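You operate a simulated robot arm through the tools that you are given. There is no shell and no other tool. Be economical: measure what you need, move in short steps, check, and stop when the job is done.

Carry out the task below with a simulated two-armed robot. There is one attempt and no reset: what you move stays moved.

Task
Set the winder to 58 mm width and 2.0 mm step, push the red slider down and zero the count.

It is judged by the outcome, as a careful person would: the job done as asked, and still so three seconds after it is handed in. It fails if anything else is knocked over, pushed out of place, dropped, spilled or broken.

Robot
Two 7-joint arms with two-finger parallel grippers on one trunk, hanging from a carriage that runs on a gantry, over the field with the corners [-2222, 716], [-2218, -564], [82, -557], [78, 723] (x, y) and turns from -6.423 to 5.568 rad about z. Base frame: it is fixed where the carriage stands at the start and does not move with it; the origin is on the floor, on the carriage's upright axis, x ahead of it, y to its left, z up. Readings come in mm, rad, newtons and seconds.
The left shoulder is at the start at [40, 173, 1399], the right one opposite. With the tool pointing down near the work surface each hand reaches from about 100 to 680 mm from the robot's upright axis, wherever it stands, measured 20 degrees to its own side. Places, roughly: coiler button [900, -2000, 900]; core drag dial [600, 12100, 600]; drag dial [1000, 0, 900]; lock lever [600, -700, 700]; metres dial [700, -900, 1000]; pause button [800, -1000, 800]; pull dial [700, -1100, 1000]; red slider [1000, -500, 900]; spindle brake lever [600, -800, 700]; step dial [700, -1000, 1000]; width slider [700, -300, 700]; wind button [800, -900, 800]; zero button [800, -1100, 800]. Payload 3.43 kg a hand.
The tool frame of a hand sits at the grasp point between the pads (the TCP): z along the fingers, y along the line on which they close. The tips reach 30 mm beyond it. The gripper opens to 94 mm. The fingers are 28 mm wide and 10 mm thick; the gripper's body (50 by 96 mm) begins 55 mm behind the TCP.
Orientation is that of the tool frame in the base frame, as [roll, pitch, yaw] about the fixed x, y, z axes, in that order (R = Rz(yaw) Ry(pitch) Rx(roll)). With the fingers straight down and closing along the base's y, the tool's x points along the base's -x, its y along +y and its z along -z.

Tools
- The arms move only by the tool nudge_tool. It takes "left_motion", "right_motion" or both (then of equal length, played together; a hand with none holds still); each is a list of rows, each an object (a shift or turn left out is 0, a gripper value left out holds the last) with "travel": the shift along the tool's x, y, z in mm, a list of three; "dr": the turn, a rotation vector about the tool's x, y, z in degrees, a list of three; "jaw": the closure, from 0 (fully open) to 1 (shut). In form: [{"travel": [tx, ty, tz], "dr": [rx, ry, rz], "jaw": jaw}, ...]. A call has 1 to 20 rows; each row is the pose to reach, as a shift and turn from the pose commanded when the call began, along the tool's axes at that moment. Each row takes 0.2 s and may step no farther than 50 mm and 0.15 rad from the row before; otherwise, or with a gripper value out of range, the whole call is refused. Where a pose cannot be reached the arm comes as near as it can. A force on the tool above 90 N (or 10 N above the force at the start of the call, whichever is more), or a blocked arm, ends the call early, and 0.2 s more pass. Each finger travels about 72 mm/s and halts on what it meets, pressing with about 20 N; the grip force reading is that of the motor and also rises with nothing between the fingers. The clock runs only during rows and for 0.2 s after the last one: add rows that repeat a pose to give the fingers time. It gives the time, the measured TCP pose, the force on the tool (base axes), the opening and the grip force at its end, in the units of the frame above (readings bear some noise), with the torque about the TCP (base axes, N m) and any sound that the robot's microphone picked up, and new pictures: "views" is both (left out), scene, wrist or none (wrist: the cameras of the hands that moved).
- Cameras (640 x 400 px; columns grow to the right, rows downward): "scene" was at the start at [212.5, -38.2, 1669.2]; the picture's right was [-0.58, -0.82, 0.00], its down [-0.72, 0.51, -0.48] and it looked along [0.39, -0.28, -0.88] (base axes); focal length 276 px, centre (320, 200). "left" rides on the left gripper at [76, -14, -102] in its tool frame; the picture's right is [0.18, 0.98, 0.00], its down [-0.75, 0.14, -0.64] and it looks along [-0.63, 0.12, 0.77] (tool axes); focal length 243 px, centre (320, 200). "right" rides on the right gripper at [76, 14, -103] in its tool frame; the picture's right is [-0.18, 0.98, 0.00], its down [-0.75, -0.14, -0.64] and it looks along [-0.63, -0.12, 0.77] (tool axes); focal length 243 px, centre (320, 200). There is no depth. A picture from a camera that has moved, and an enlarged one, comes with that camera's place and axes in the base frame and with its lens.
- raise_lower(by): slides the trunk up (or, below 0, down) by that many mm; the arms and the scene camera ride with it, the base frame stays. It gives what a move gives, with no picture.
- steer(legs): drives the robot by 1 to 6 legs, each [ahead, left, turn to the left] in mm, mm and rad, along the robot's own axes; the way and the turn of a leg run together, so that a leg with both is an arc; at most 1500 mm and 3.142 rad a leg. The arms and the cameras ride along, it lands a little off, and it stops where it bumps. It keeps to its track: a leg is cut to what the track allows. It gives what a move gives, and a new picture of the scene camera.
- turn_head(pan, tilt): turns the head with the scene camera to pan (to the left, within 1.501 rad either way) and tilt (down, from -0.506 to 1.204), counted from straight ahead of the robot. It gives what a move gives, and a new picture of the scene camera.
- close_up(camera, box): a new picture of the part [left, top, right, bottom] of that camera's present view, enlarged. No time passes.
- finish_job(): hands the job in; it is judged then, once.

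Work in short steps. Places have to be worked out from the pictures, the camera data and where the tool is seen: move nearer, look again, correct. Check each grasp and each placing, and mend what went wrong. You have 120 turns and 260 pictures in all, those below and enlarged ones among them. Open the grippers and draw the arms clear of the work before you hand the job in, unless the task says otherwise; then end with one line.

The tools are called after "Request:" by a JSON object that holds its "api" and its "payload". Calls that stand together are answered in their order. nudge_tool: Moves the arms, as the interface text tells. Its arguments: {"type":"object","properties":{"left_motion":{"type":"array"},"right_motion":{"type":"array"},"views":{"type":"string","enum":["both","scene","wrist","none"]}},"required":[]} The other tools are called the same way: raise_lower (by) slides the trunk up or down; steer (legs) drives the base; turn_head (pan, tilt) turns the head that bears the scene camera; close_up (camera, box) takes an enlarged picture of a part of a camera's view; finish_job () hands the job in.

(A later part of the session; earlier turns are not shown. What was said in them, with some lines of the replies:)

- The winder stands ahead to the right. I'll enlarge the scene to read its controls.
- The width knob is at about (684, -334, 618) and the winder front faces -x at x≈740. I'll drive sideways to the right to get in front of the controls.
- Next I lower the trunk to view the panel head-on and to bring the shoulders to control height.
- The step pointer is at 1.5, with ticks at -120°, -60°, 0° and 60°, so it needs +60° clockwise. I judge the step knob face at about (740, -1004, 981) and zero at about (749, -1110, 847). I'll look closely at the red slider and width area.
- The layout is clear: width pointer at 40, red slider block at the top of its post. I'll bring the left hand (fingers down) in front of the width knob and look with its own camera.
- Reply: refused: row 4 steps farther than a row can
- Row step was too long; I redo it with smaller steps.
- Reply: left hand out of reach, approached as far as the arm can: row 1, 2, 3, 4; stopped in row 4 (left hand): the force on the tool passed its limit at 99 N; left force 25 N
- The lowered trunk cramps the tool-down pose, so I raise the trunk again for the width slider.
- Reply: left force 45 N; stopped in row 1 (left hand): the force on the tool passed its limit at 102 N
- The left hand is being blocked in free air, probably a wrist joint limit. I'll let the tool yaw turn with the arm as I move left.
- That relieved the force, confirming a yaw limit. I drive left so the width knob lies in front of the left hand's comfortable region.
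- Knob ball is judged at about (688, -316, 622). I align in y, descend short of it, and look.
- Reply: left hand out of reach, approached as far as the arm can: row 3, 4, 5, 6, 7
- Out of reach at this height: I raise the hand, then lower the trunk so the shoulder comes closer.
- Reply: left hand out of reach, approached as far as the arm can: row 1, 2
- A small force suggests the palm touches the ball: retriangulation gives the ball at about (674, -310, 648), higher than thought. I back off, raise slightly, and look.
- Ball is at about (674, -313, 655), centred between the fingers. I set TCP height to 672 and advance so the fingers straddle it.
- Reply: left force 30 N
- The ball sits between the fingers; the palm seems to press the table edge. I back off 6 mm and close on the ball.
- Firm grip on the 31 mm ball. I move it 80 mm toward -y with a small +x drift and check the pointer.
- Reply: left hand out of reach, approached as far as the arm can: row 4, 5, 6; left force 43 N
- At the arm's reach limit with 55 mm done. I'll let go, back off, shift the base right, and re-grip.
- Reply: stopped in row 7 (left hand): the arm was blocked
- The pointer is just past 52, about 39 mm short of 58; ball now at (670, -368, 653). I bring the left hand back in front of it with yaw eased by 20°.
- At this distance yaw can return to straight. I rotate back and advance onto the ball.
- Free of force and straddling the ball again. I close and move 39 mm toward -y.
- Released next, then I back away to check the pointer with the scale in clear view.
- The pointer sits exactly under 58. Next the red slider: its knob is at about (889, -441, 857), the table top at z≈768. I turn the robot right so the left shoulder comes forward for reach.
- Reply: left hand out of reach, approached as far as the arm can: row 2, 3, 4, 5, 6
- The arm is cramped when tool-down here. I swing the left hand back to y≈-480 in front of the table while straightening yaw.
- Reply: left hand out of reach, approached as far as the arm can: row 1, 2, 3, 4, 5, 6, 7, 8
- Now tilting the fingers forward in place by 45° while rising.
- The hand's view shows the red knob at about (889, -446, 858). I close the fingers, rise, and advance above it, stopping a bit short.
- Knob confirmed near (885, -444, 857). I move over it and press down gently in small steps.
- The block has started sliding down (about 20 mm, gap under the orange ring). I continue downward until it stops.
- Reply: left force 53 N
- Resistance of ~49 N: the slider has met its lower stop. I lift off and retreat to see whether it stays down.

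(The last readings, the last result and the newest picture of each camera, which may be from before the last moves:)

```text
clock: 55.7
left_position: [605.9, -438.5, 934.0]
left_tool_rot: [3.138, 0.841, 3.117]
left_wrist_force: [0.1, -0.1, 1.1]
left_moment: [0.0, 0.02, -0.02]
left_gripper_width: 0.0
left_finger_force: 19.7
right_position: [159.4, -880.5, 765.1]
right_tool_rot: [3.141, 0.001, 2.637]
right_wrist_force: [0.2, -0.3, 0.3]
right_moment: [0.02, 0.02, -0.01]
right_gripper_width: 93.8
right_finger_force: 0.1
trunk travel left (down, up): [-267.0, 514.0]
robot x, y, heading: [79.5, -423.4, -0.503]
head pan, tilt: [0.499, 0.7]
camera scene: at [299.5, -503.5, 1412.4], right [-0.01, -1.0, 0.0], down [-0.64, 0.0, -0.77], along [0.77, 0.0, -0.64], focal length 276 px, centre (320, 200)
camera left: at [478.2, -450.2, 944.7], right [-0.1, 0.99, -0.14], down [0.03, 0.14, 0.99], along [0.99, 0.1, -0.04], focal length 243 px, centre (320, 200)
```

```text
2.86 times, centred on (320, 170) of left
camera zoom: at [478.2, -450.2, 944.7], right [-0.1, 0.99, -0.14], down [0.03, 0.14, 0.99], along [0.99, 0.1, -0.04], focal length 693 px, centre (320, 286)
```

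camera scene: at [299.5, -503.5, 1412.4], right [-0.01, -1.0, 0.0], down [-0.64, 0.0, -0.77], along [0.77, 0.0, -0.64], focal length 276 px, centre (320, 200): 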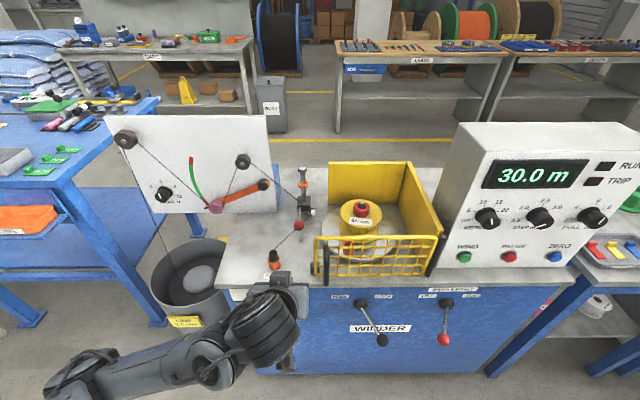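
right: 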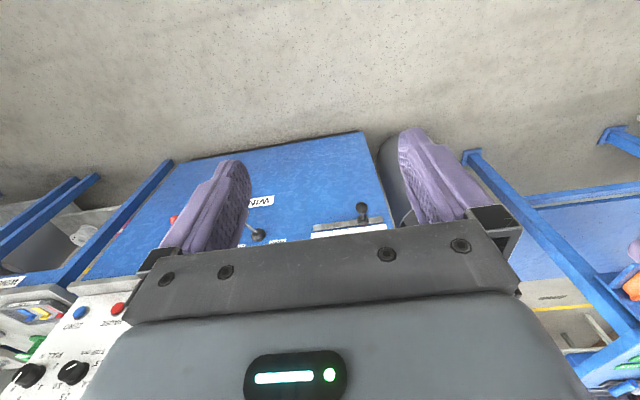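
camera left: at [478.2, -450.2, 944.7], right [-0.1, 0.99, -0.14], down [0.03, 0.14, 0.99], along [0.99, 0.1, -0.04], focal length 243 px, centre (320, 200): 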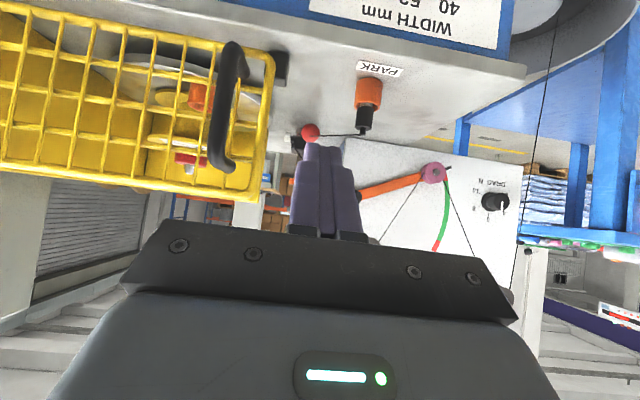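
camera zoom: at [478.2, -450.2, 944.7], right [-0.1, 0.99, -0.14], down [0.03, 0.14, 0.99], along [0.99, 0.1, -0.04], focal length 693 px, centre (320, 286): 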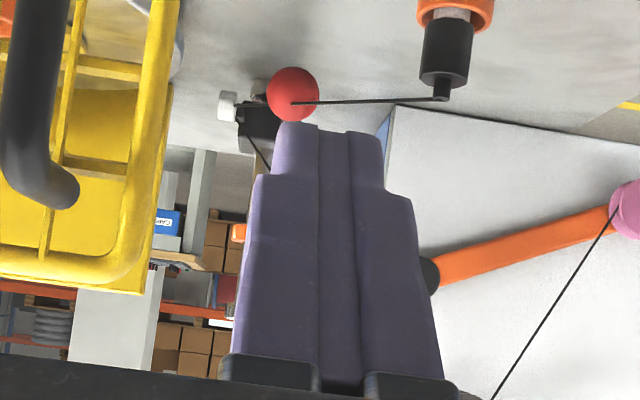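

The slider stays down. I now turn back and drive right for the step dial and zero button with the right arm.

Request:
{"api": "steer", "payload": {"legs": [[0, 0, 0.5], [0, -132, 0]]}}

Request:
{"api": "turn_head", "payload": {"pan": -0.65, "tilt": 0.6}}

Request:
{"api": "close_up", "payload": {"camera": "scene", "box": [240, 60, 440, 260]}}

```text
clock: 58.4
left_position: [547.2, -314.5, 932.5]
left_tool_rot: [-3.139, 0.839, -2.672]
left_wrist_force: [0.1, 0.2, 0.0]
left_moment: [0.03, 0.02, -0.02]
left_gripper_width: 0.1
left_finger_force: 20.1
right_position: [362.8, -916.2, 765.1]
right_tool_rot: [-3.14, -0.001, 3.13]
right_wrist_force: [-0.5, -0.7, 0.6]
right_moment: [0.04, -0.01, -0.02]
right_gripper_width: 93.9
right_finger_force: 0.0
trunk travel left (down, up): [-267.0, 514.0]
robot x, y, heading: [73.0, -553.9, -0.013]
head pan, tilt: [0.499, 0.7]
camera scene: at [307.6, -516.6, 1412.3], right [0.47, -0.88, 0.0], down [-0.57, -0.3, -0.76], along [0.68, 0.36, -0.64], focal length 276 px, centre (320, 200)
```

scene: 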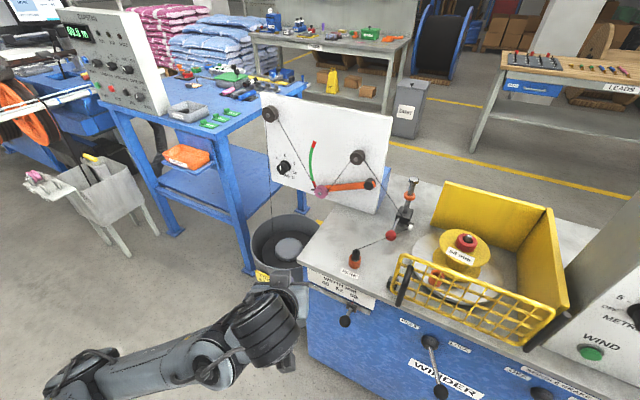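

```text
clock: 59.8
left_position: [547.1, -312.5, 933.3]
left_tool_rot: [3.141, 0.841, -2.673]
left_wrist_force: [-0.8, 0.5, 0.0]
left_moment: [-0.01, 0.0, -0.02]
left_gripper_width: 0.1
left_finger_force: 20.2
right_position: [363.0, -914.6, 764.1]
right_tool_rot: [-3.141, 0.0, 3.13]
right_wrist_force: [0.0, 1.0, -0.4]
right_moment: [-0.03, 0.0, 0.04]
right_gripper_width: 94.1
right_finger_force: 0.1
trunk travel left (down, up): [-267.0, 514.0]
robot x, y, heading: [74.8, -553.1, -0.011]
head pan, tilt: [-0.649, 0.6]
camera scene: at [302.5, -609.6, 1420.9], right [-0.61, -0.79, 0.0], down [-0.45, 0.35, -0.83], along [0.65, -0.51, -0.56], focal length 276 px, centre (320, 200)
```

scene: 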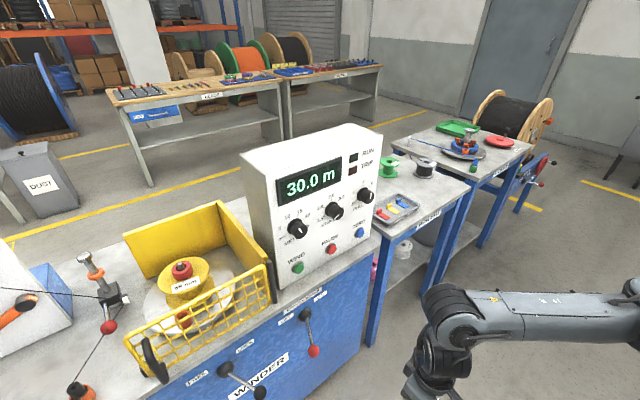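

```text
2.00 times, centred on (340, 160) of scene
camera zoom: at [302.5, -609.6, 1420.9], right [-0.61, -0.79, 0.0], down [-0.45, 0.35, -0.83], along [0.65, -0.51, -0.56], focal length 551 px, centre (280, 280)
```

zoom: 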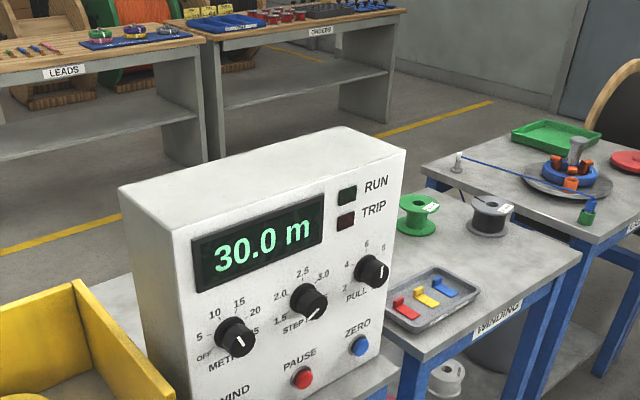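

Now I tilt the right hand to point its fingers forward (90°) while raising it to dial height, well short of the panel.

Request:
{"api": "nudge_tool", "payload": {"right_motion": [{"travel": [-5, 0, -10], "dr": [0, -8, 0]}, {"travel": [-10, 0, -25], "dr": [0, -16, 0]}, {"travel": [-20, 0, -40], "dr": [0, -24, 0]}, {"travel": [-30, 0, -60], "dr": [0, -32, 0]}, {"travel": [-40, 0, -80], "dr": [0, -40, 0]}, {"travel": [-50, 0, -100], "dr": [0, -48, 0]}, {"travel": [-60, 0, -120], "dr": [0, -56, 0]}, {"travel": [-70, 0, -140], "dr": [0, -64, 0]}, {"travel": [-80, 0, -160], "dr": [0, -72, 0]}, {"travel": [-90, 0, -180], "dr": [0, -80, 0]}, {"travel": [-100, -15, -200], "dr": [0, -88, 0]}, {"travel": [-110, -30, -215], "dr": [0, -90, 0]}, {"travel": [-110, -30, -215], "dr": [0, -90, 0]}]}}

```text
clock: 62.6
left_position: [548.1, -313.4, 933.4]
left_tool_rot: [3.141, 0.84, -2.675]
left_wrist_force: [-0.3, 0.3, 0.1]
left_moment: [0.01, 0.0, 0.01]
left_gripper_width: 0.1
left_finger_force: 20.4
right_position: [482.3, -948.1, 975.6]
right_tool_rot: [0.556, 1.569, 0.548]
right_wrist_force: [0.5, 0.0, -0.2]
right_moment: [-0.01, 0.0, 0.01]
right_gripper_width: 94.0
right_finger_force: 0.0
right hand out of reach, approached as far as the arm can: row 3, 4, 5, 6, 7, 8, 9, 10, 11, 12, 13
trunk travel left (down, up): [-267.0, 514.0]
robot x, y, heading: [71.0, -554.2, -0.012]
head pan, tilt: [-0.649, 0.6]
camera scene: at [302.8, -609.3, 1421.0], right [-0.61, -0.79, 0.0], down [-0.45, 0.35, -0.83], along [0.65, -0.51, -0.56], focal length 276 px, centre (320, 200)
camera right: at [380.0, -934.6, 900.3], right [0.01, 0.98, 0.19], down [-0.64, -0.14, 0.75], along [0.76, -0.13, 0.63], focal length 243 px, centre (320, 200)
```

scene: 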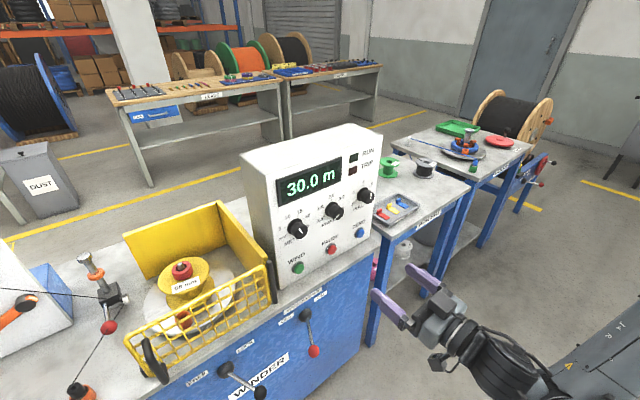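
right: 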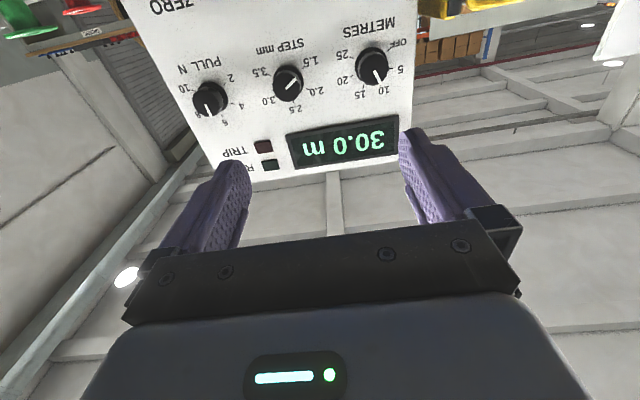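

Fingers point straight forward now. Knob centre from this view is about (737, -1000, 984). I align and approach to 80 mm short, pre-rolled -30° so the 60° turn stays mid-range.

Request:
{"api": "nudge_tool", "payload": {"right_motion": [{"travel": [-4, -20, 35], "dr": [0, 0, -8]}, {"travel": [-7, -40, 70], "dr": [0, 0, -16]}, {"travel": [-7, -52, 110], "dr": [0, 0, -24]}, {"travel": [-7, -52, 145], "dr": [0, 0, -30]}, {"travel": [-7, -52, 170], "dr": [0, 0, -30]}, {"travel": [-7, -52, 170], "dr": [0, 0, -30]}]}}

Request:
{"api": "close_up", "payload": {"camera": "scene", "box": [270, 120, 430, 260]}}

```text
clock: 64.0
left_position: [547.8, -313.2, 933.0]
left_tool_rot: [3.14, 0.842, -2.674]
left_wrist_force: [-0.6, 0.5, 0.2]
left_moment: [0.01, -0.03, -0.01]
left_gripper_width: 0.2
left_finger_force: 20.3
right_position: [647.9, -1005.5, 983.5]
right_tool_rot: [-1.572, 1.045, -1.581]
right_wrist_force: [-0.7, 0.4, -0.1]
right_moment: [-0.01, -0.04, 0.0]
right_gripper_width: 93.9
right_finger_force: 0.0
trunk travel left (down, up): [-267.0, 514.0]
robot x, y, heading: [71.9, -552.0, -0.008]
head pan, tilt: [-0.649, 0.6]
camera scene: at [302.3, -609.9, 1420.9], right [-0.61, -0.79, 0.0], down [-0.45, 0.35, -0.83], along [0.65, -0.51, -0.56], focal length 276 px, centre (320, 200)
camera right: at [547.1, -1031.1, 912.0], right [0.01, 0.94, -0.33], down [-0.64, 0.26, 0.72], along [0.77, 0.21, 0.61], focal length 243 px, centre (320, 200)
```

scene: 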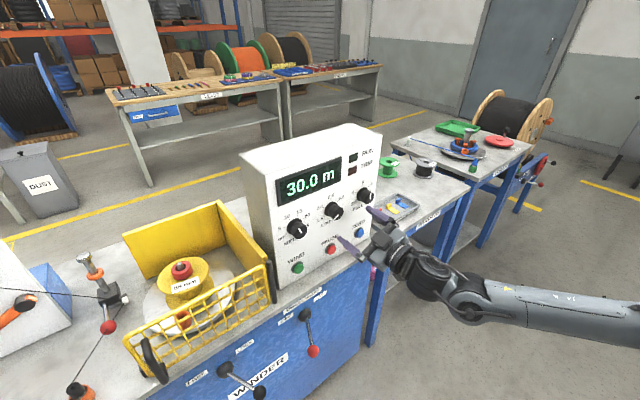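
right: 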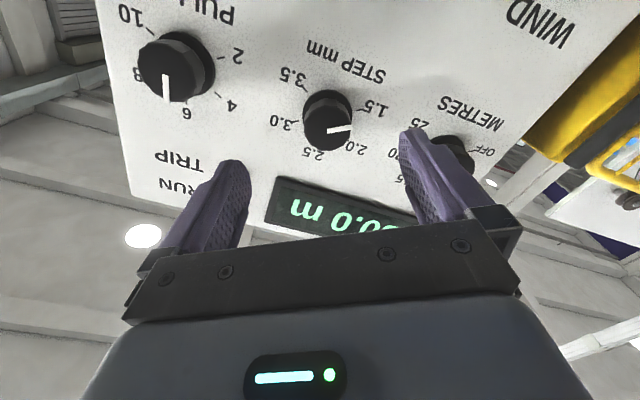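

```text
2.86 times, centred on (350, 190) of scene
camera zoom: at [302.3, -609.9, 1420.9], right [-0.61, -0.79, 0.0], down [-0.45, 0.35, -0.83], along [0.65, -0.51, -0.56], focal length 787 px, centre (234, 229)
```

zoom: 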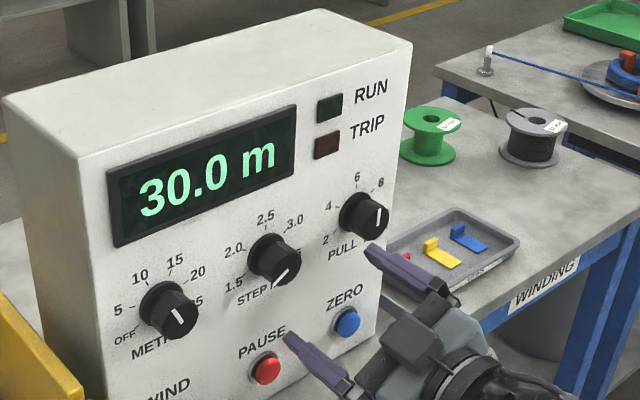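

Request:
{"api": "close_up", "payload": {"camera": "right", "box": [260, 60, 400, 180]}}

```text
3.33 times, centred on (330, 120) of right
camera zoom: at [547.1, -1031.1, 912.0], right [0.01, 0.94, -0.33], down [-0.64, 0.26, 0.72], along [0.77, 0.21, 0.61], focal length 809 px, centre (287, 467)
```

zoom: 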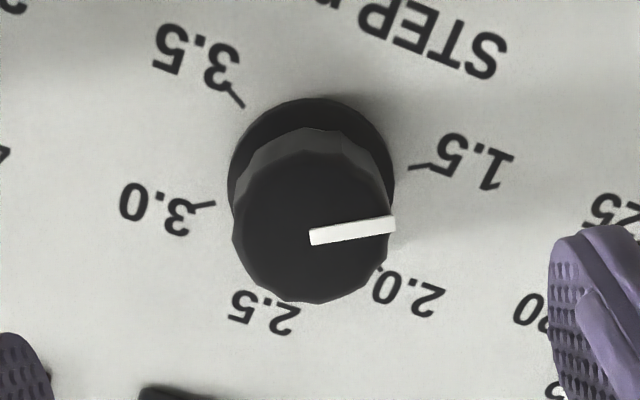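

Face centre refines to about (736, -999.5, 987), ⌀38 mm, 30 mm deep. I correct laterally and advance around the knob.

Request:
{"api": "nudge_tool", "payload": {"right_motion": [{"travel": [-6, 3.5, 10]}, {"travel": [-6, 3.5, 30]}, {"travel": [-6, 3.5, 48]}, {"travel": [-6, 3.5, 60]}, {"travel": [-6, 3.5, 70]}, {"travel": [-6, 3.5, 70]}]}}

Request:
{"api": "close_up", "payload": {"camera": "scene", "box": [270, 120, 430, 260]}}

```text
clock: 65.4
left_position: [547.4, -312.3, 932.2]
left_tool_rot: [3.139, 0.84, -2.675]
left_wrist_force: [0.3, -0.5, 0.5]
left_moment: [0.01, -0.01, 0.0]
left_gripper_width: 0.0
left_finger_force: 20.3
right_position: [719.1, -998.7, 986.2]
right_tool_rot: [-1.571, 1.048, -1.581]
right_wrist_force: [0.8, -1.3, 0.4]
right_moment: [0.01, 0.02, 0.01]
right_gripper_width: 93.9
right_finger_force: 0.1
trunk travel left (down, up): [-267.0, 514.0]
robot x, y, heading: [75.5, -552.0, -0.012]
head pan, tilt: [-0.649, 0.6]
camera scene: at [302.3, -609.8, 1420.9], right [-0.61, -0.79, 0.0], down [-0.45, 0.35, -0.83], along [0.65, -0.51, -0.56], focal length 276 px, centre (320, 200)
camera right: at [616.6, -1024.5, 913.5], right [0.01, 0.94, -0.33], down [-0.64, 0.26, 0.72], along [0.77, 0.21, 0.61], focal length 243 px, centre (320, 200)
```

scene: 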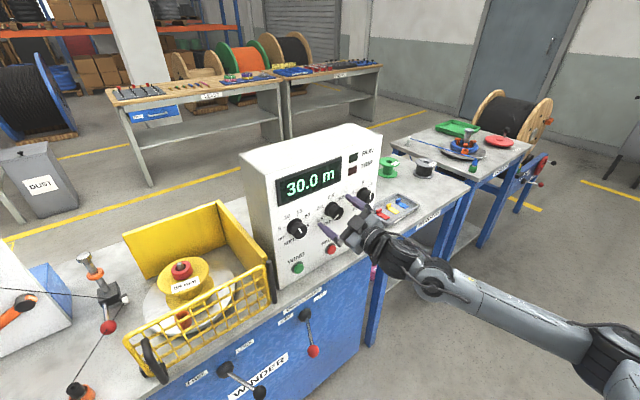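
right: 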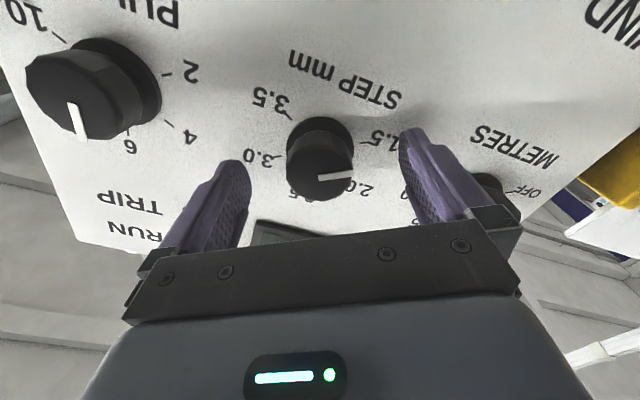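

```text
2.86 times, centred on (350, 190) of scene
camera zoom: at [302.3, -609.8, 1420.9], right [-0.61, -0.79, 0.0], down [-0.45, 0.35, -0.83], along [0.65, -0.51, -0.56], focal length 787 px, centre (234, 229)
```

zoom: 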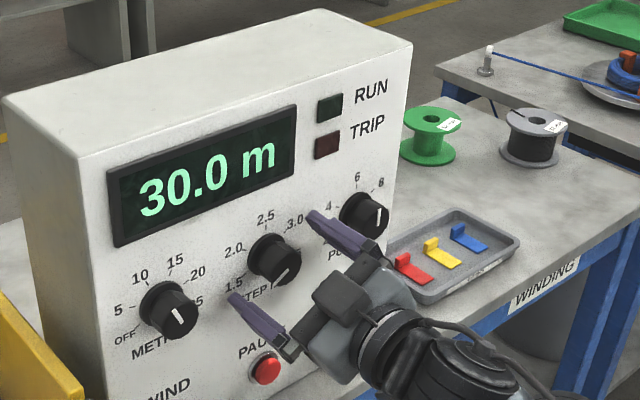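

Knob face at (734, -999.4, 987) is centred between the fingers and tips overlap it by ~15 mm. I go 4 mm deeper and close.

Request:
{"api": "nudge_tool", "payload": {"right_motion": [{"travel": [0, 0, 4], "jaw": 0.2}, {"travel": [0, 0, 4], "jaw": 0.5}, {"travel": [0, 0, 4], "jaw": 0.75}, {"travel": [0, 0, 4], "jaw": 0.75}, {"travel": [0, 0, 4], "jaw": 0.75}], "views": "wrist"}}

```text
clock: 66.6
left_position: [546.8, -313.4, 933.1]
left_tool_rot: [3.141, 0.842, -2.674]
left_wrist_force: [0.8, 0.1, -0.1]
left_moment: [-0.01, 0.01, 0.01]
left_gripper_width: 0.4
left_finger_force: 19.7
right_position: [722.3, -997.6, 986.4]
right_tool_rot: [-1.572, 1.047, -1.581]
right_wrist_force: [0.7, -0.4, 1.7]
right_moment: [-0.01, 0.36, 1.19]
right_gripper_width: 37.6
right_finger_force: 45.1
trunk travel left (down, up): [-267.0, 514.0]
robot x, y, heading: [73.3, -550.9, -0.011]
head pan, tilt: [-0.649, 0.6]
camera right: at [621.4, -1024.4, 914.1], right [0.01, 0.94, -0.33], down [-0.64, 0.26, 0.72], along [0.77, 0.21, 0.61], focal length 243 px, centre (320, 200)
```

right: 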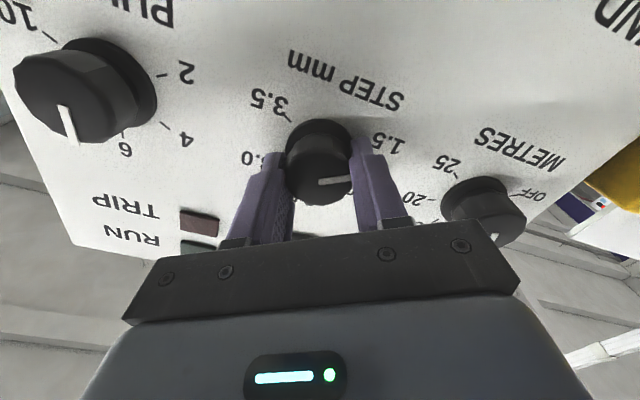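

Gripped at 37.6 mm. Turning +60° clockwise.

Request:
{"api": "nudge_tool", "payload": {"right_motion": [{"dr": [0, 0, 7.5]}, {"dr": [0, 0, 15]}, {"dr": [0, 0, 22.5]}, {"dr": [0, 0, 30]}, {"dr": [0, 0, 37.5]}, {"dr": [0, 0, 45]}, {"dr": [0, 0, 52.5]}, {"dr": [0, 0, 60]}, {"dr": [0, 0, 60]}]}}

Request:
{"api": "close_up", "payload": {"camera": "scene", "box": [270, 120, 430, 260]}}

Request:
{"api": "close_up", "payload": {"camera": "right", "box": [250, 80, 400, 230]}}

```text
clock: 68.6
left_position: [547.3, -314.7, 932.0]
left_tool_rot: [3.14, 0.842, -2.671]
left_wrist_force: [0.2, 0.4, -0.3]
left_moment: [-0.02, 0.0, 0.03]
left_gripper_width: 0.1
left_finger_force: 20.2
right_position: [723.0, -1000.1, 986.0]
right_tool_rot: [1.572, 1.045, 1.561]
right_wrist_force: [2.6, -7.9, -4.9]
right_moment: [-0.03, -0.98, 0.61]
right_gripper_width: 37.6
right_finger_force: 44.9
trunk travel left (down, up): [-267.0, 514.0]
robot x, y, heading: [72.2, -556.6, -0.011]
head pan, tilt: [-0.649, 0.6]
camera scene: at [302.5, -610.5, 1420.9], right [-0.61, -0.79, 0.0], down [-0.45, 0.35, -0.83], along [0.65, -0.51, -0.56], focal length 276 px, centre (320, 200)
camera right: at [622.1, -949.5, 928.4], right [0.01, 0.76, 0.65], down [-0.65, -0.49, 0.58], along [0.76, -0.43, 0.49], focal length 243 px, centre (320, 200)
```

scene: 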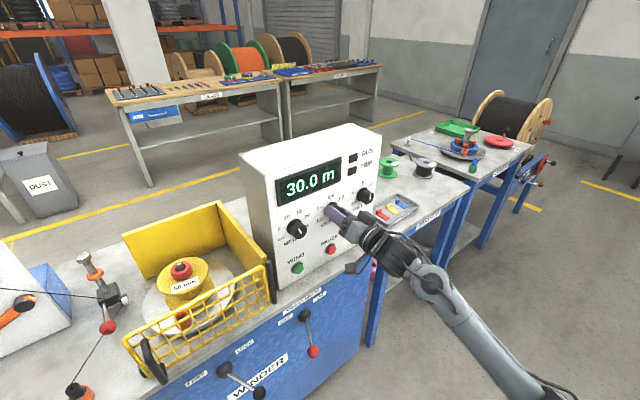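
right: 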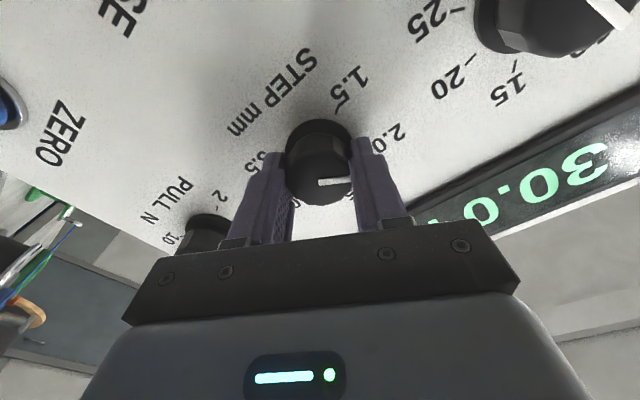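

```text
2.86 times, centred on (350, 190) of scene
camera zoom: at [302.5, -610.5, 1420.9], right [-0.61, -0.79, 0.0], down [-0.45, 0.35, -0.83], along [0.65, -0.51, -0.56], focal length 787 px, centre (234, 229)
```

zoom: 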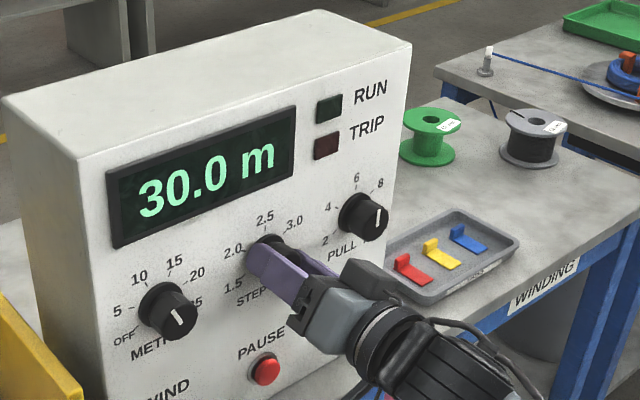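

```text
2.67 times, centred on (325, 155) of right
camera zoom: at [622.1, -949.5, 928.4], right [0.01, 0.76, 0.65], down [-0.65, -0.49, 0.58], along [0.76, -0.43, 0.49], focal length 647 px, centre (307, 320)
```

zoom: 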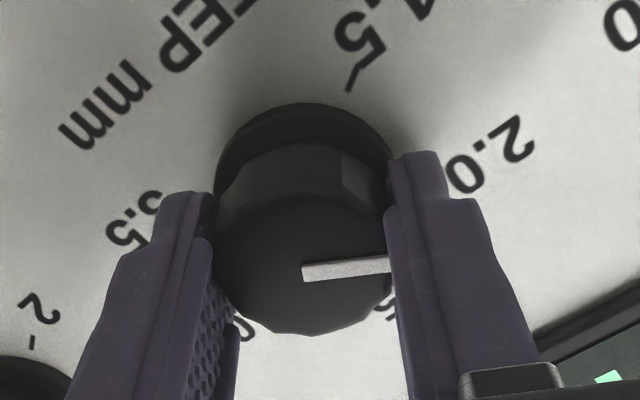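

The knob turned with the hand. I release, back off, and check the pointer.

Request:
{"api": "nudge_tool", "payload": {"right_motion": [{"jaw": 0.4}, {"jaw": 0.0}, {"jaw": 0}, {"travel": [0, 0, -20], "jaw": 0}, {"travel": [0, 0, -55]}, {"travel": [0, 0, -95]}, {"travel": [0, 0, -95]}]}}

Request:
{"api": "close_up", "payload": {"camera": "right", "box": [220, 40, 420, 190]}}

Request:
{"api": "close_up", "payload": {"camera": "scene", "box": [310, 190, 360, 230]}}

```text
clock: 70.2
left_position: [549.0, -313.0, 933.5]
left_tool_rot: [3.139, 0.842, -2.673]
left_wrist_force: [-0.4, -0.5, 0.4]
left_moment: [0.02, -0.02, 0.02]
left_gripper_width: 0.0
left_finger_force: 19.3
right_position: [629.4, -999.0, 988.1]
right_tool_rot: [1.57, 1.048, 1.558]
right_wrist_force: [-0.2, 0.2, 0.0]
right_moment: [-0.01, 0.02, 0.01]
right_gripper_width: 94.0
right_finger_force: 0.0
trunk travel left (down, up): [-267.0, 514.0]
robot x, y, heading: [75.3, -554.9, -0.009]
head pan, tilt: [-0.649, 0.6]
camera scene: at [303.2, -609.8, 1421.1], right [-0.61, -0.79, 0.0], down [-0.45, 0.35, -0.83], along [0.65, -0.51, -0.56], focal length 276 px, centre (320, 200)
camera right: at [528.7, -948.7, 929.3], right [0.01, 0.76, 0.65], down [-0.65, -0.49, 0.58], along [0.76, -0.43, 0.49], focal length 243 px, centre (320, 200)
```

scene: 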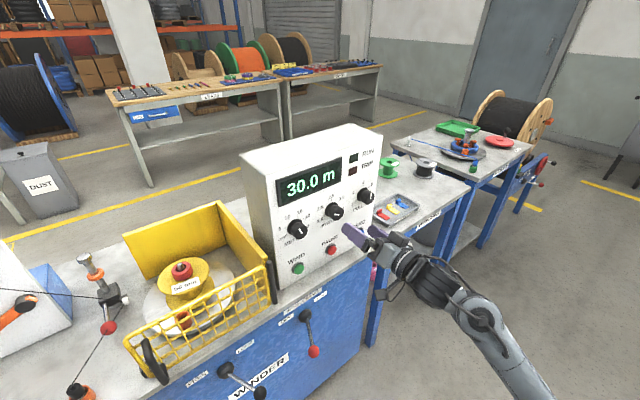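
right: 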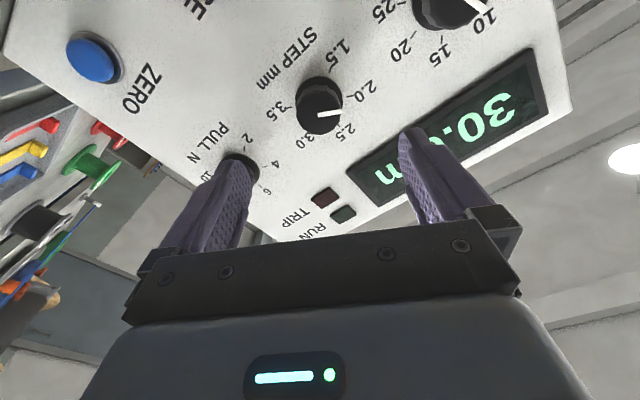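

```text
2.67 times, centred on (320, 115) of right
camera zoom: at [528.7, -948.7, 929.3], right [0.01, 0.76, 0.65], down [-0.65, -0.49, 0.58], along [0.76, -0.43, 0.49], focal length 647 px, centre (320, 427)
```

zoom: 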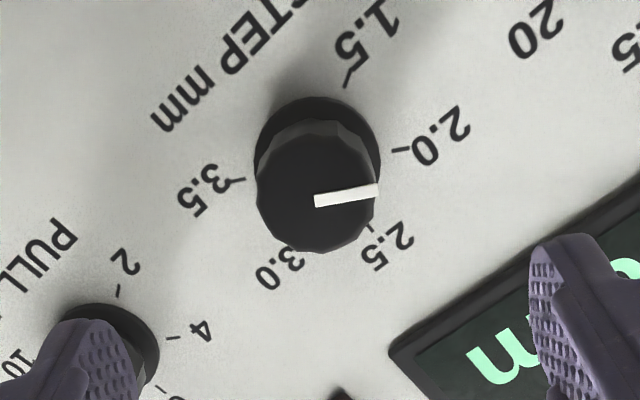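

```text
10.00 times, centred on (335, 210) of scene
camera zoom: at [303.2, -609.8, 1421.1], right [-0.61, -0.79, 0.0], down [-0.45, 0.35, -0.83], along [0.65, -0.51, -0.56], focal length 2756 px, centre (170, 100)
```

zoom: 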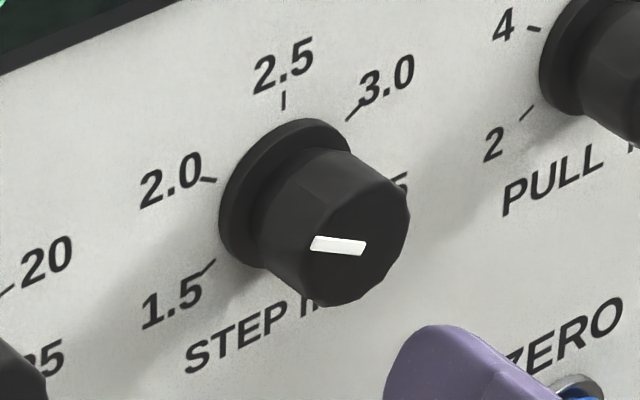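

Pointer now lies on 2.0 (measured against the same bias as at the start, within ~1°). Next the zero button: I close the fingers, roll upright, and line up in front of it.

Request:
{"api": "nudge_tool", "payload": {"right_motion": [{"travel": [0, 0, -10], "jaw": 0.5}, {"travel": [15, -40, 0], "dr": [0, 0, -6], "jaw": 1}, {"travel": [30, -80, 5], "dr": [0, 0, -12], "jaw": 1}, {"travel": [45, -120, 10], "dr": [0, 0, -18], "jaw": 1}, {"travel": [60, -155, 15], "dr": [0, 0, -24], "jaw": 1}, {"travel": [68, -172, 20], "dr": [0, 0, -30], "jaw": 1}, {"travel": [68, -172, 20], "dr": [0, 0, -30], "jaw": 1}]}}

Request:
{"api": "close_up", "payload": {"camera": "scene", "box": [300, 180, 420, 270]}}

```text
clock: 71.8
left_position: [547.0, -313.7, 933.2]
left_tool_rot: [3.14, 0.84, -2.672]
left_wrist_force: [0.5, 0.6, -0.3]
left_moment: [-0.04, -0.01, -0.02]
left_gripper_width: 0.0
left_finger_force: 19.7
right_position: [646.8, -1112.4, 842.0]
right_tool_rot: [-1.35, 1.569, -1.359]
right_wrist_force: [-0.5, 0.0, -0.9]
right_moment: [0.02, 0.04, 0.04]
right_gripper_width: 0.2
right_finger_force: 19.3
trunk travel left (down, up): [-267.0, 514.0]
robot x, y, heading: [72.4, -555.4, -0.004]
head pan, tilt: [-0.649, 0.6]
camera scene: at [302.4, -609.6, 1420.9], right [-0.61, -0.79, 0.0], down [-0.45, 0.35, -0.83], along [0.65, -0.51, -0.57], focal length 276 px, centre (320, 200)
camera right: at [546.2, -1098.9, 765.9], right [0.01, 0.98, 0.18], down [-0.64, -0.13, 0.75], along [0.77, -0.12, 0.63], focal length 243 px, centre (320, 200)
```

scene: 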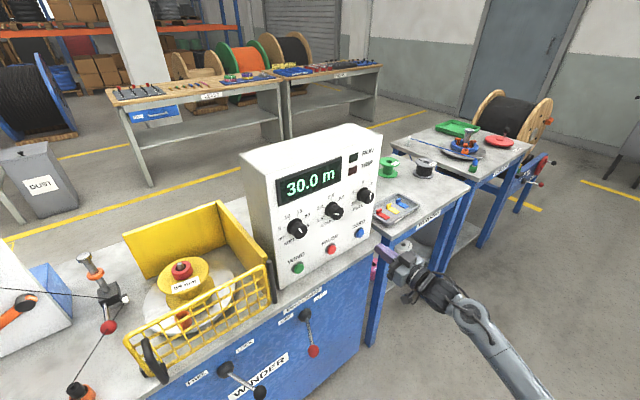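
right: 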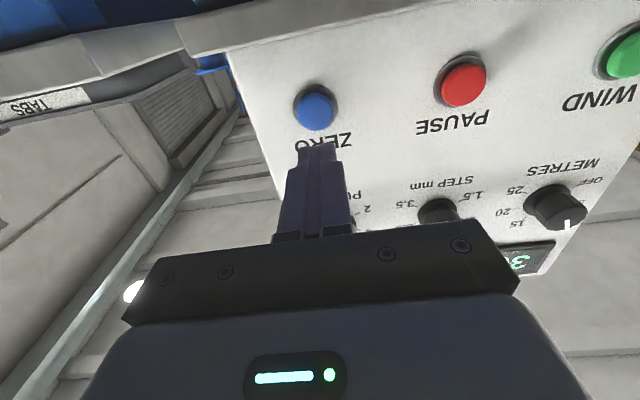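

```text
4.44 times, centred on (360, 225) of scene
camera zoom: at [302.4, -609.6, 1420.9], right [-0.61, -0.79, 0.0], down [-0.45, 0.35, -0.83], along [0.65, -0.51, -0.57], focal length 1225 px, centre (142, 89)
```

zoom: 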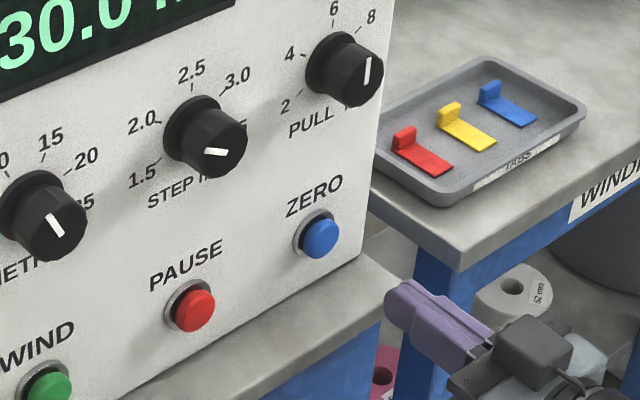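

Request:
{"api": "close_up", "payload": {"camera": "scene", "box": [310, 190, 360, 230]}}

Request:
{"api": "close_up", "payload": {"camera": "right", "box": [400, 180, 470, 230]}}

```text
10.00 times, centred on (335, 210) of scene
camera zoom: at [302.4, -609.6, 1420.9], right [-0.61, -0.79, 0.0], down [-0.45, 0.35, -0.83], along [0.65, -0.51, -0.57], focal length 2756 px, centre (170, 100)
```

zoom: 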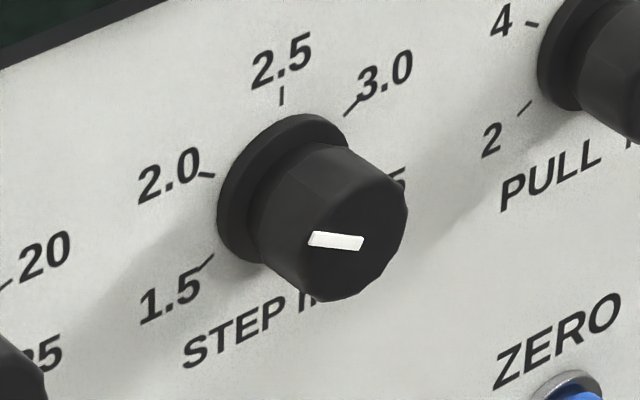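

```text
8.00 times, centred on (435, 205) of right
camera zoom: at [546.2, -1098.9, 765.9], right [0.01, 0.98, 0.18], down [-0.64, -0.13, 0.75], along [0.77, -0.12, 0.63], focal length 1941 px, centre (-600, 160)
```

zoom: 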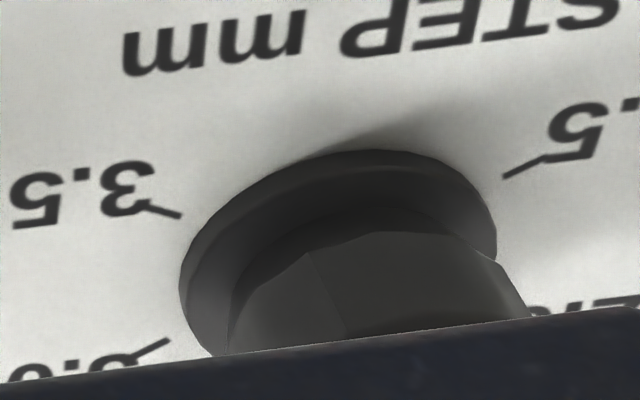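

Relative to the starting reading the dial turned 61°, so it is on 2.0. Now I correct aim (button at y≈-1117, z≈838) and advance to just short of it.

Request:
{"api": "nudge_tool", "payload": {"right_motion": [{"travel": [4, -4.6, 15]}, {"travel": [4, -4.6, 35]}, {"travel": [4, -4.6, 55]}, {"travel": [4, -4.6, 55]}]}}

Request:
{"api": "close_up", "payload": {"camera": "scene", "box": [310, 190, 400, 260]}}

```text
clock: 72.8
left_position: [547.6, -312.8, 932.4]
left_tool_rot: [3.139, 0.842, -2.674]
left_wrist_force: [-0.2, 0.4, -0.9]
left_moment: [-0.02, -0.02, 0.0]
left_gripper_width: 0.4
left_finger_force: 20.3
right_position: [701.9, -1117.0, 836.5]
right_tool_rot: [-2.794, 1.57, -2.807]
right_wrist_force: [0.5, -0.3, -0.7]
right_moment: [0.01, -0.01, -0.01]
right_gripper_width: 0.0
right_finger_force: 19.9
trunk travel left (down, up): [-267.0, 514.0]
robot x, y, heading: [78.1, -553.7, -0.009]
head pan, tilt: [-0.649, 0.6]
camera scene: at [302.1, -609.7, 1420.8], right [-0.61, -0.79, 0.0], down [-0.45, 0.35, -0.82], along [0.65, -0.51, -0.57], focal length 276 px, centre (320, 200)
camera right: at [600.2, -1103.0, 761.0], right [0.01, 0.98, 0.18], down [-0.64, -0.13, 0.75], along [0.77, -0.13, 0.63], focal length 243 px, centre (320, 200)
```

scene: 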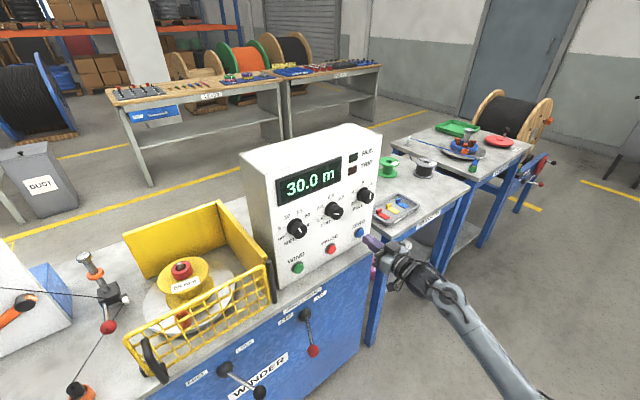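
right: 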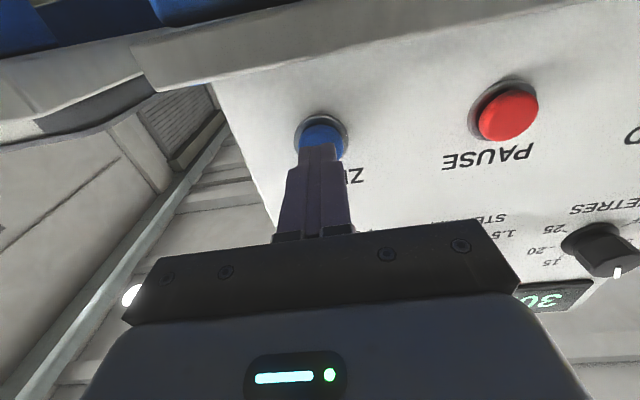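

```text
5.71 times, centred on (355, 225) of scene
camera zoom: at [302.1, -609.7, 1420.8], right [-0.61, -0.79, 0.0], down [-0.45, 0.35, -0.82], along [0.65, -0.51, -0.57], focal length 1575 px, centre (120, 57)
```

zoom: 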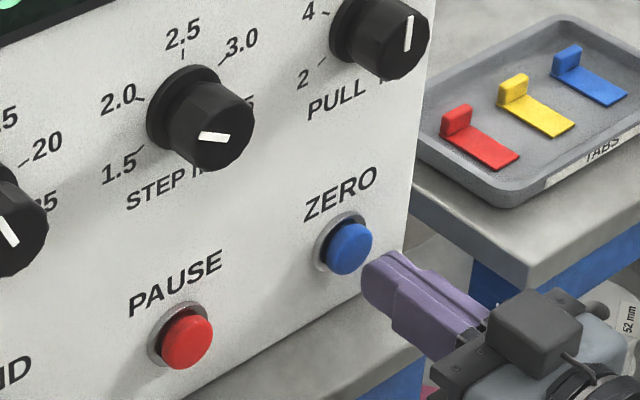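

Aimed well. I press forward slowly.

Request:
{"api": "nudge_tool", "payload": {"right_motion": [{"travel": [1, 0, 10]}, {"travel": [1, 0, 16]}, {"travel": [1, 0, 20]}, {"travel": [1, 0, 24]}, {"travel": [1, 0, 28]}, {"travel": [1, 0, 28]}]}}

Request:
{"api": "close_up", "payload": {"camera": "scene", "box": [260, 140, 400, 260]}}

```text
clock: 74.2
left_position: [542.0, -313.0, 931.2]
left_tool_rot: [3.138, 0.836, -2.678]
left_wrist_force: [0.2, 0.5, -1.1]
left_moment: [0.04, -0.03, 0.01]
left_gripper_width: 0.2
left_finger_force: 20.4
right_position: [723.5, -1118.5, 835.3]
right_tool_rot: [-2.203, 1.568, -2.214]
right_wrist_force: [-38.7, 7.8, 17.8]
right_moment: [-0.02, -0.61, 0.29]
right_gripper_width: 0.2
right_finger_force: 20.1
trunk travel left (down, up): [-267.0, 514.0]
robot x, y, heading: [72.4, -554.2, -0.015]
head pan, tilt: [-0.649, 0.6]
heard: click
camera scene: at [298.2, -609.6, 1420.0], right [-0.61, -0.79, 0.0], down [-0.45, 0.35, -0.82], along [0.65, -0.51, -0.57], focal length 276 px, centre (320, 200)
camera right: at [621.1, -1103.9, 759.3], right [0.01, 0.98, 0.18], down [-0.64, -0.13, 0.75], along [0.77, -0.13, 0.63], focal length 243 px, centre (320, 200)
```

scene: 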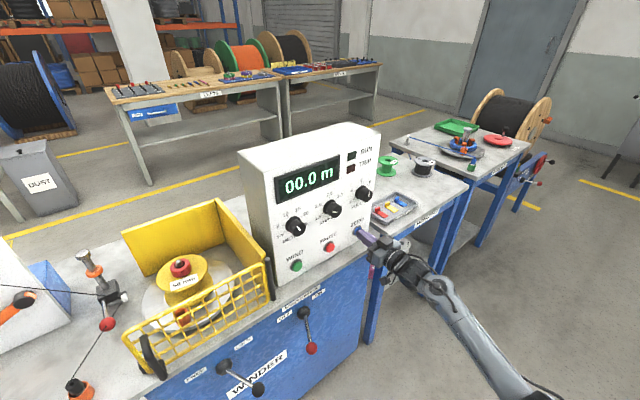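
right: 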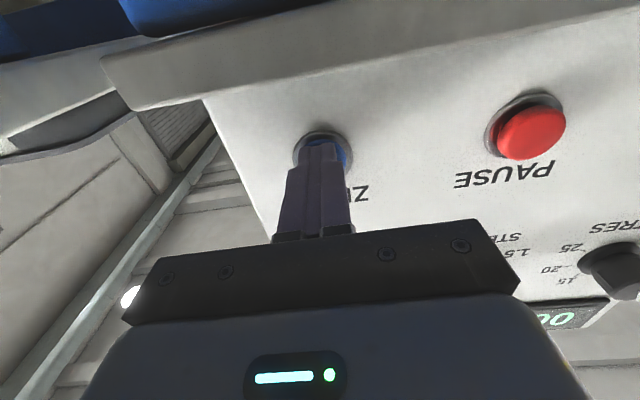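

```text
3.33 times, centred on (330, 200) of scene
camera zoom: at [298.2, -609.6, 1420.0], right [-0.61, -0.79, 0.0], down [-0.45, 0.35, -0.82], along [0.65, -0.51, -0.57], focal length 918 px, centre (287, 200)
```

zoom: 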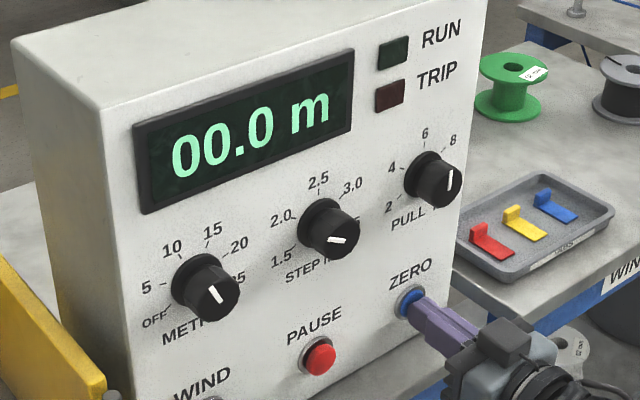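

A click, and the count reads 00.0 m. I back both hands away, open the grippers, and take a last look over everything.

Request:
{"api": "nudge_tool", "payload": {"right_motion": [{"travel": [0, 0, -20]}, {"travel": [0, 0, -60]}, {"travel": [0, 0, -100], "jaw": 0.5}, {"travel": [0, 0, -140], "jaw": 0}, {"travel": [0, 0, -170], "jaw": 0}, {"travel": [0, 0, -170], "jaw": 0}], "left_motion": [{"travel": [10, 0, -10]}, {"travel": [20, 0, -25]}, {"travel": [30, 0, -40], "jaw": 0.5}, {"travel": [30, 0, -50], "jaw": 0}, {"travel": [30, 0, -50], "jaw": 0}, {"travel": [30, 0, -50], "jaw": 0}], "views": "scene"}}

Request:
{"api": "close_up", "payload": {"camera": "scene", "box": [240, 120, 400, 280]}}

Request:
{"api": "turn_head", "payload": {"pan": 0.0, "tilt": 0.7}}

Request:
{"api": "close_up", "payload": {"camera": "scene", "box": [200, 140, 360, 300]}}

```text
clock: 75.6
left_position: [511.3, -321.0, 930.2]
left_tool_rot: [3.14, 0.842, -2.672]
left_wrist_force: [0.7, 0.9, 0.5]
left_moment: [0.0, 0.01, 0.03]
left_gripper_width: 93.8
left_finger_force: 0.1
left hand out of reach, approached as far as the arm can: row 2, 3, 4, 5, 6
right_position: [560.6, -1117.3, 836.5]
right_tool_rot: [3.07, 1.57, 3.061]
right_wrist_force: [-0.1, -0.3, 0.2]
right_moment: [-0.02, 0.02, 0.03]
right_gripper_width: 94.0
right_finger_force: 0.2
trunk travel left (down, up): [-267.0, 514.0]
robot x, y, heading: [74.3, -557.9, -0.007]
head pan, tilt: [-0.649, 0.6]
camera scene: at [303.0, -609.9, 1421.1], right [-0.61, -0.79, 0.0], down [-0.45, 0.35, -0.83], along [0.65, -0.51, -0.56], focal length 276 px, centre (320, 200)
```

scene: 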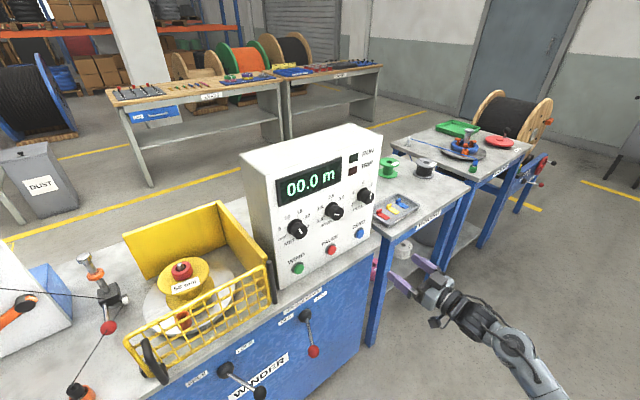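

```text
2.50 times, centred on (320, 200) of scene
camera zoom: at [303.0, -609.9, 1421.1], right [-0.61, -0.79, 0.0], down [-0.45, 0.35, -0.83], along [0.65, -0.51, -0.56], focal length 689 px, centre (320, 200)
```

zoom: 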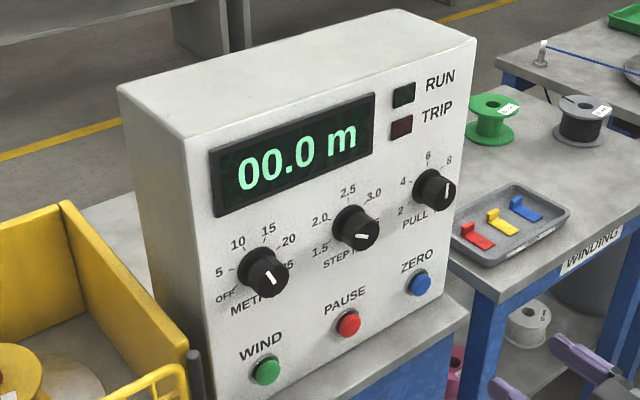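

```text
clock: 76.6
left_position: [511.5, -321.1, 931.0]
left_tool_rot: [3.139, 0.841, -2.673]
left_wrist_force: [-0.5, 0.3, -0.2]
left_moment: [0.0, 0.0, -0.03]
left_gripper_width: 94.2
left_finger_force: 0.0
right_position: [559.8, -1117.7, 836.0]
right_tool_rot: [-2.058, 1.571, -2.069]
right_wrist_force: [-0.3, 0.3, -0.2]
right_moment: [-0.01, 0.0, 0.02]
right_gripper_width: 94.1
right_finger_force: 0.0
trunk travel left (down, up): [-267.0, 514.0]
robot x, y, heading: [71.7, -553.5, -0.01]
head pan, tilt: [0.0, 0.7]
camera scene: at [317.6, -556.5, 1412.3], right [-0.01, -1.0, 0.0], down [-0.64, 0.01, -0.77], along [0.77, -0.01, -0.64], focal length 276 px, centre (320, 200)
```

scene: 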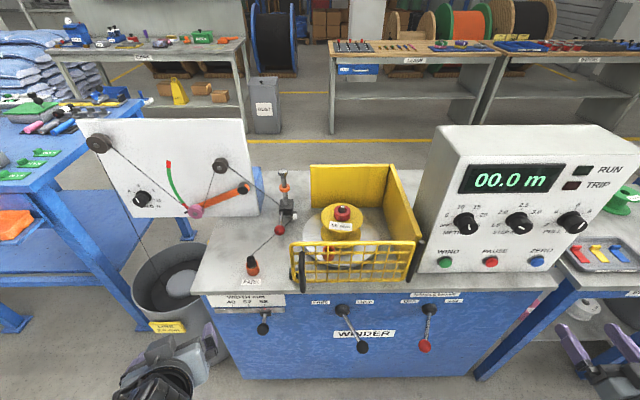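

```text
2.50 times, centred on (280, 220) of scene
camera zoom: at [317.6, -556.5, 1412.3], right [-0.01, -1.0, 0.0], down [-0.64, 0.01, -0.77], along [0.77, -0.01, -0.64], focal length 689 px, centre (420, 150)
```

zoom: 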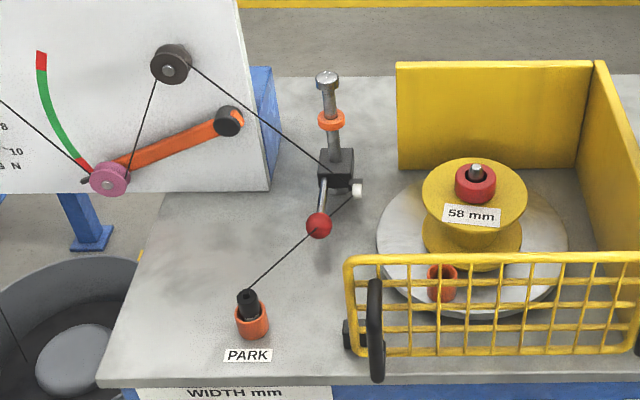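

A near head-on view is available: I check the step pointer and the slider's bottom once more.

Request:
{"api": "close_up", "payload": {"camera": "scene", "box": [490, 195, 550, 245]}}

Request:
{"api": "close_up", "payload": {"camera": "scene", "box": [260, 160, 320, 250]}}

Request:
{"api": "close_up", "payload": {"camera": "scene", "box": [220, 280, 310, 345]}}

```text
8.00 times, centred on (520, 220) of scene
camera zoom: at [317.6, -556.5, 1412.3], right [-0.01, -1.0, 0.0], down [-0.64, 0.01, -0.77], along [0.77, -0.01, -0.64], focal length 2204 px, centre (-1280, 40)
```

zoom: 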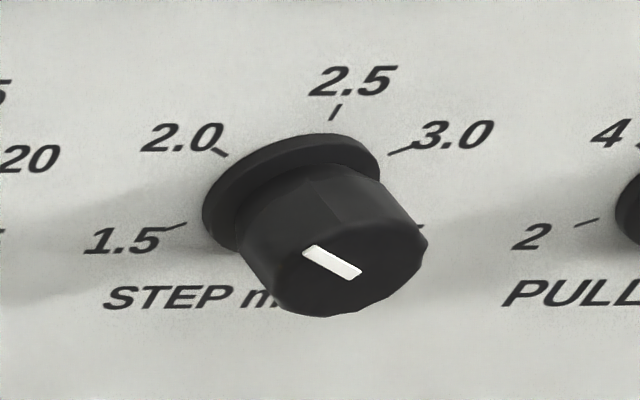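

```text
4.44 times, centred on (290, 205) of scene
camera zoom: at [317.6, -556.5, 1412.3], right [-0.01, -1.0, 0.0], down [-0.64, 0.01, -0.77], along [0.77, -0.01, -0.64], focal length 1225 px, centre (453, 178)
```

zoom: 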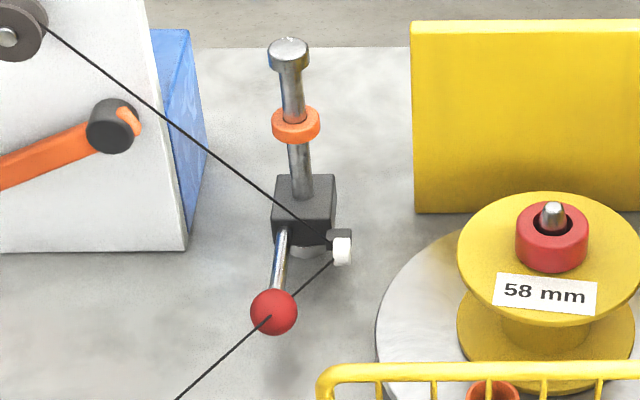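

```text
6.15 times, centred on (265, 312) of scene
camera zoom: at [317.6, -556.5, 1412.3], right [-0.01, -1.0, 0.0], down [-0.64, 0.01, -0.77], along [0.77, -0.01, -0.64], focal length 1696 px, centre (658, -492)
```

zoom: 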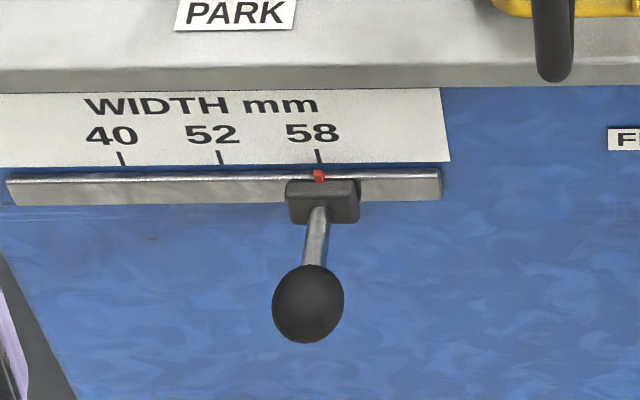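

Everything reads as asked: the width pointer is under 58, the step dial on 2.0, the slider seated on its lower stop, and the count at 00.0. The grippers are open and clear, so I hand in.

Request:
{"api": "finish_job", "payload": {}}

```text
The job is handed in.
```

The winder is set to 58 mm width and 2.0 mm step, the red slider is down on its lower stop, and the count reads 00.0 m.
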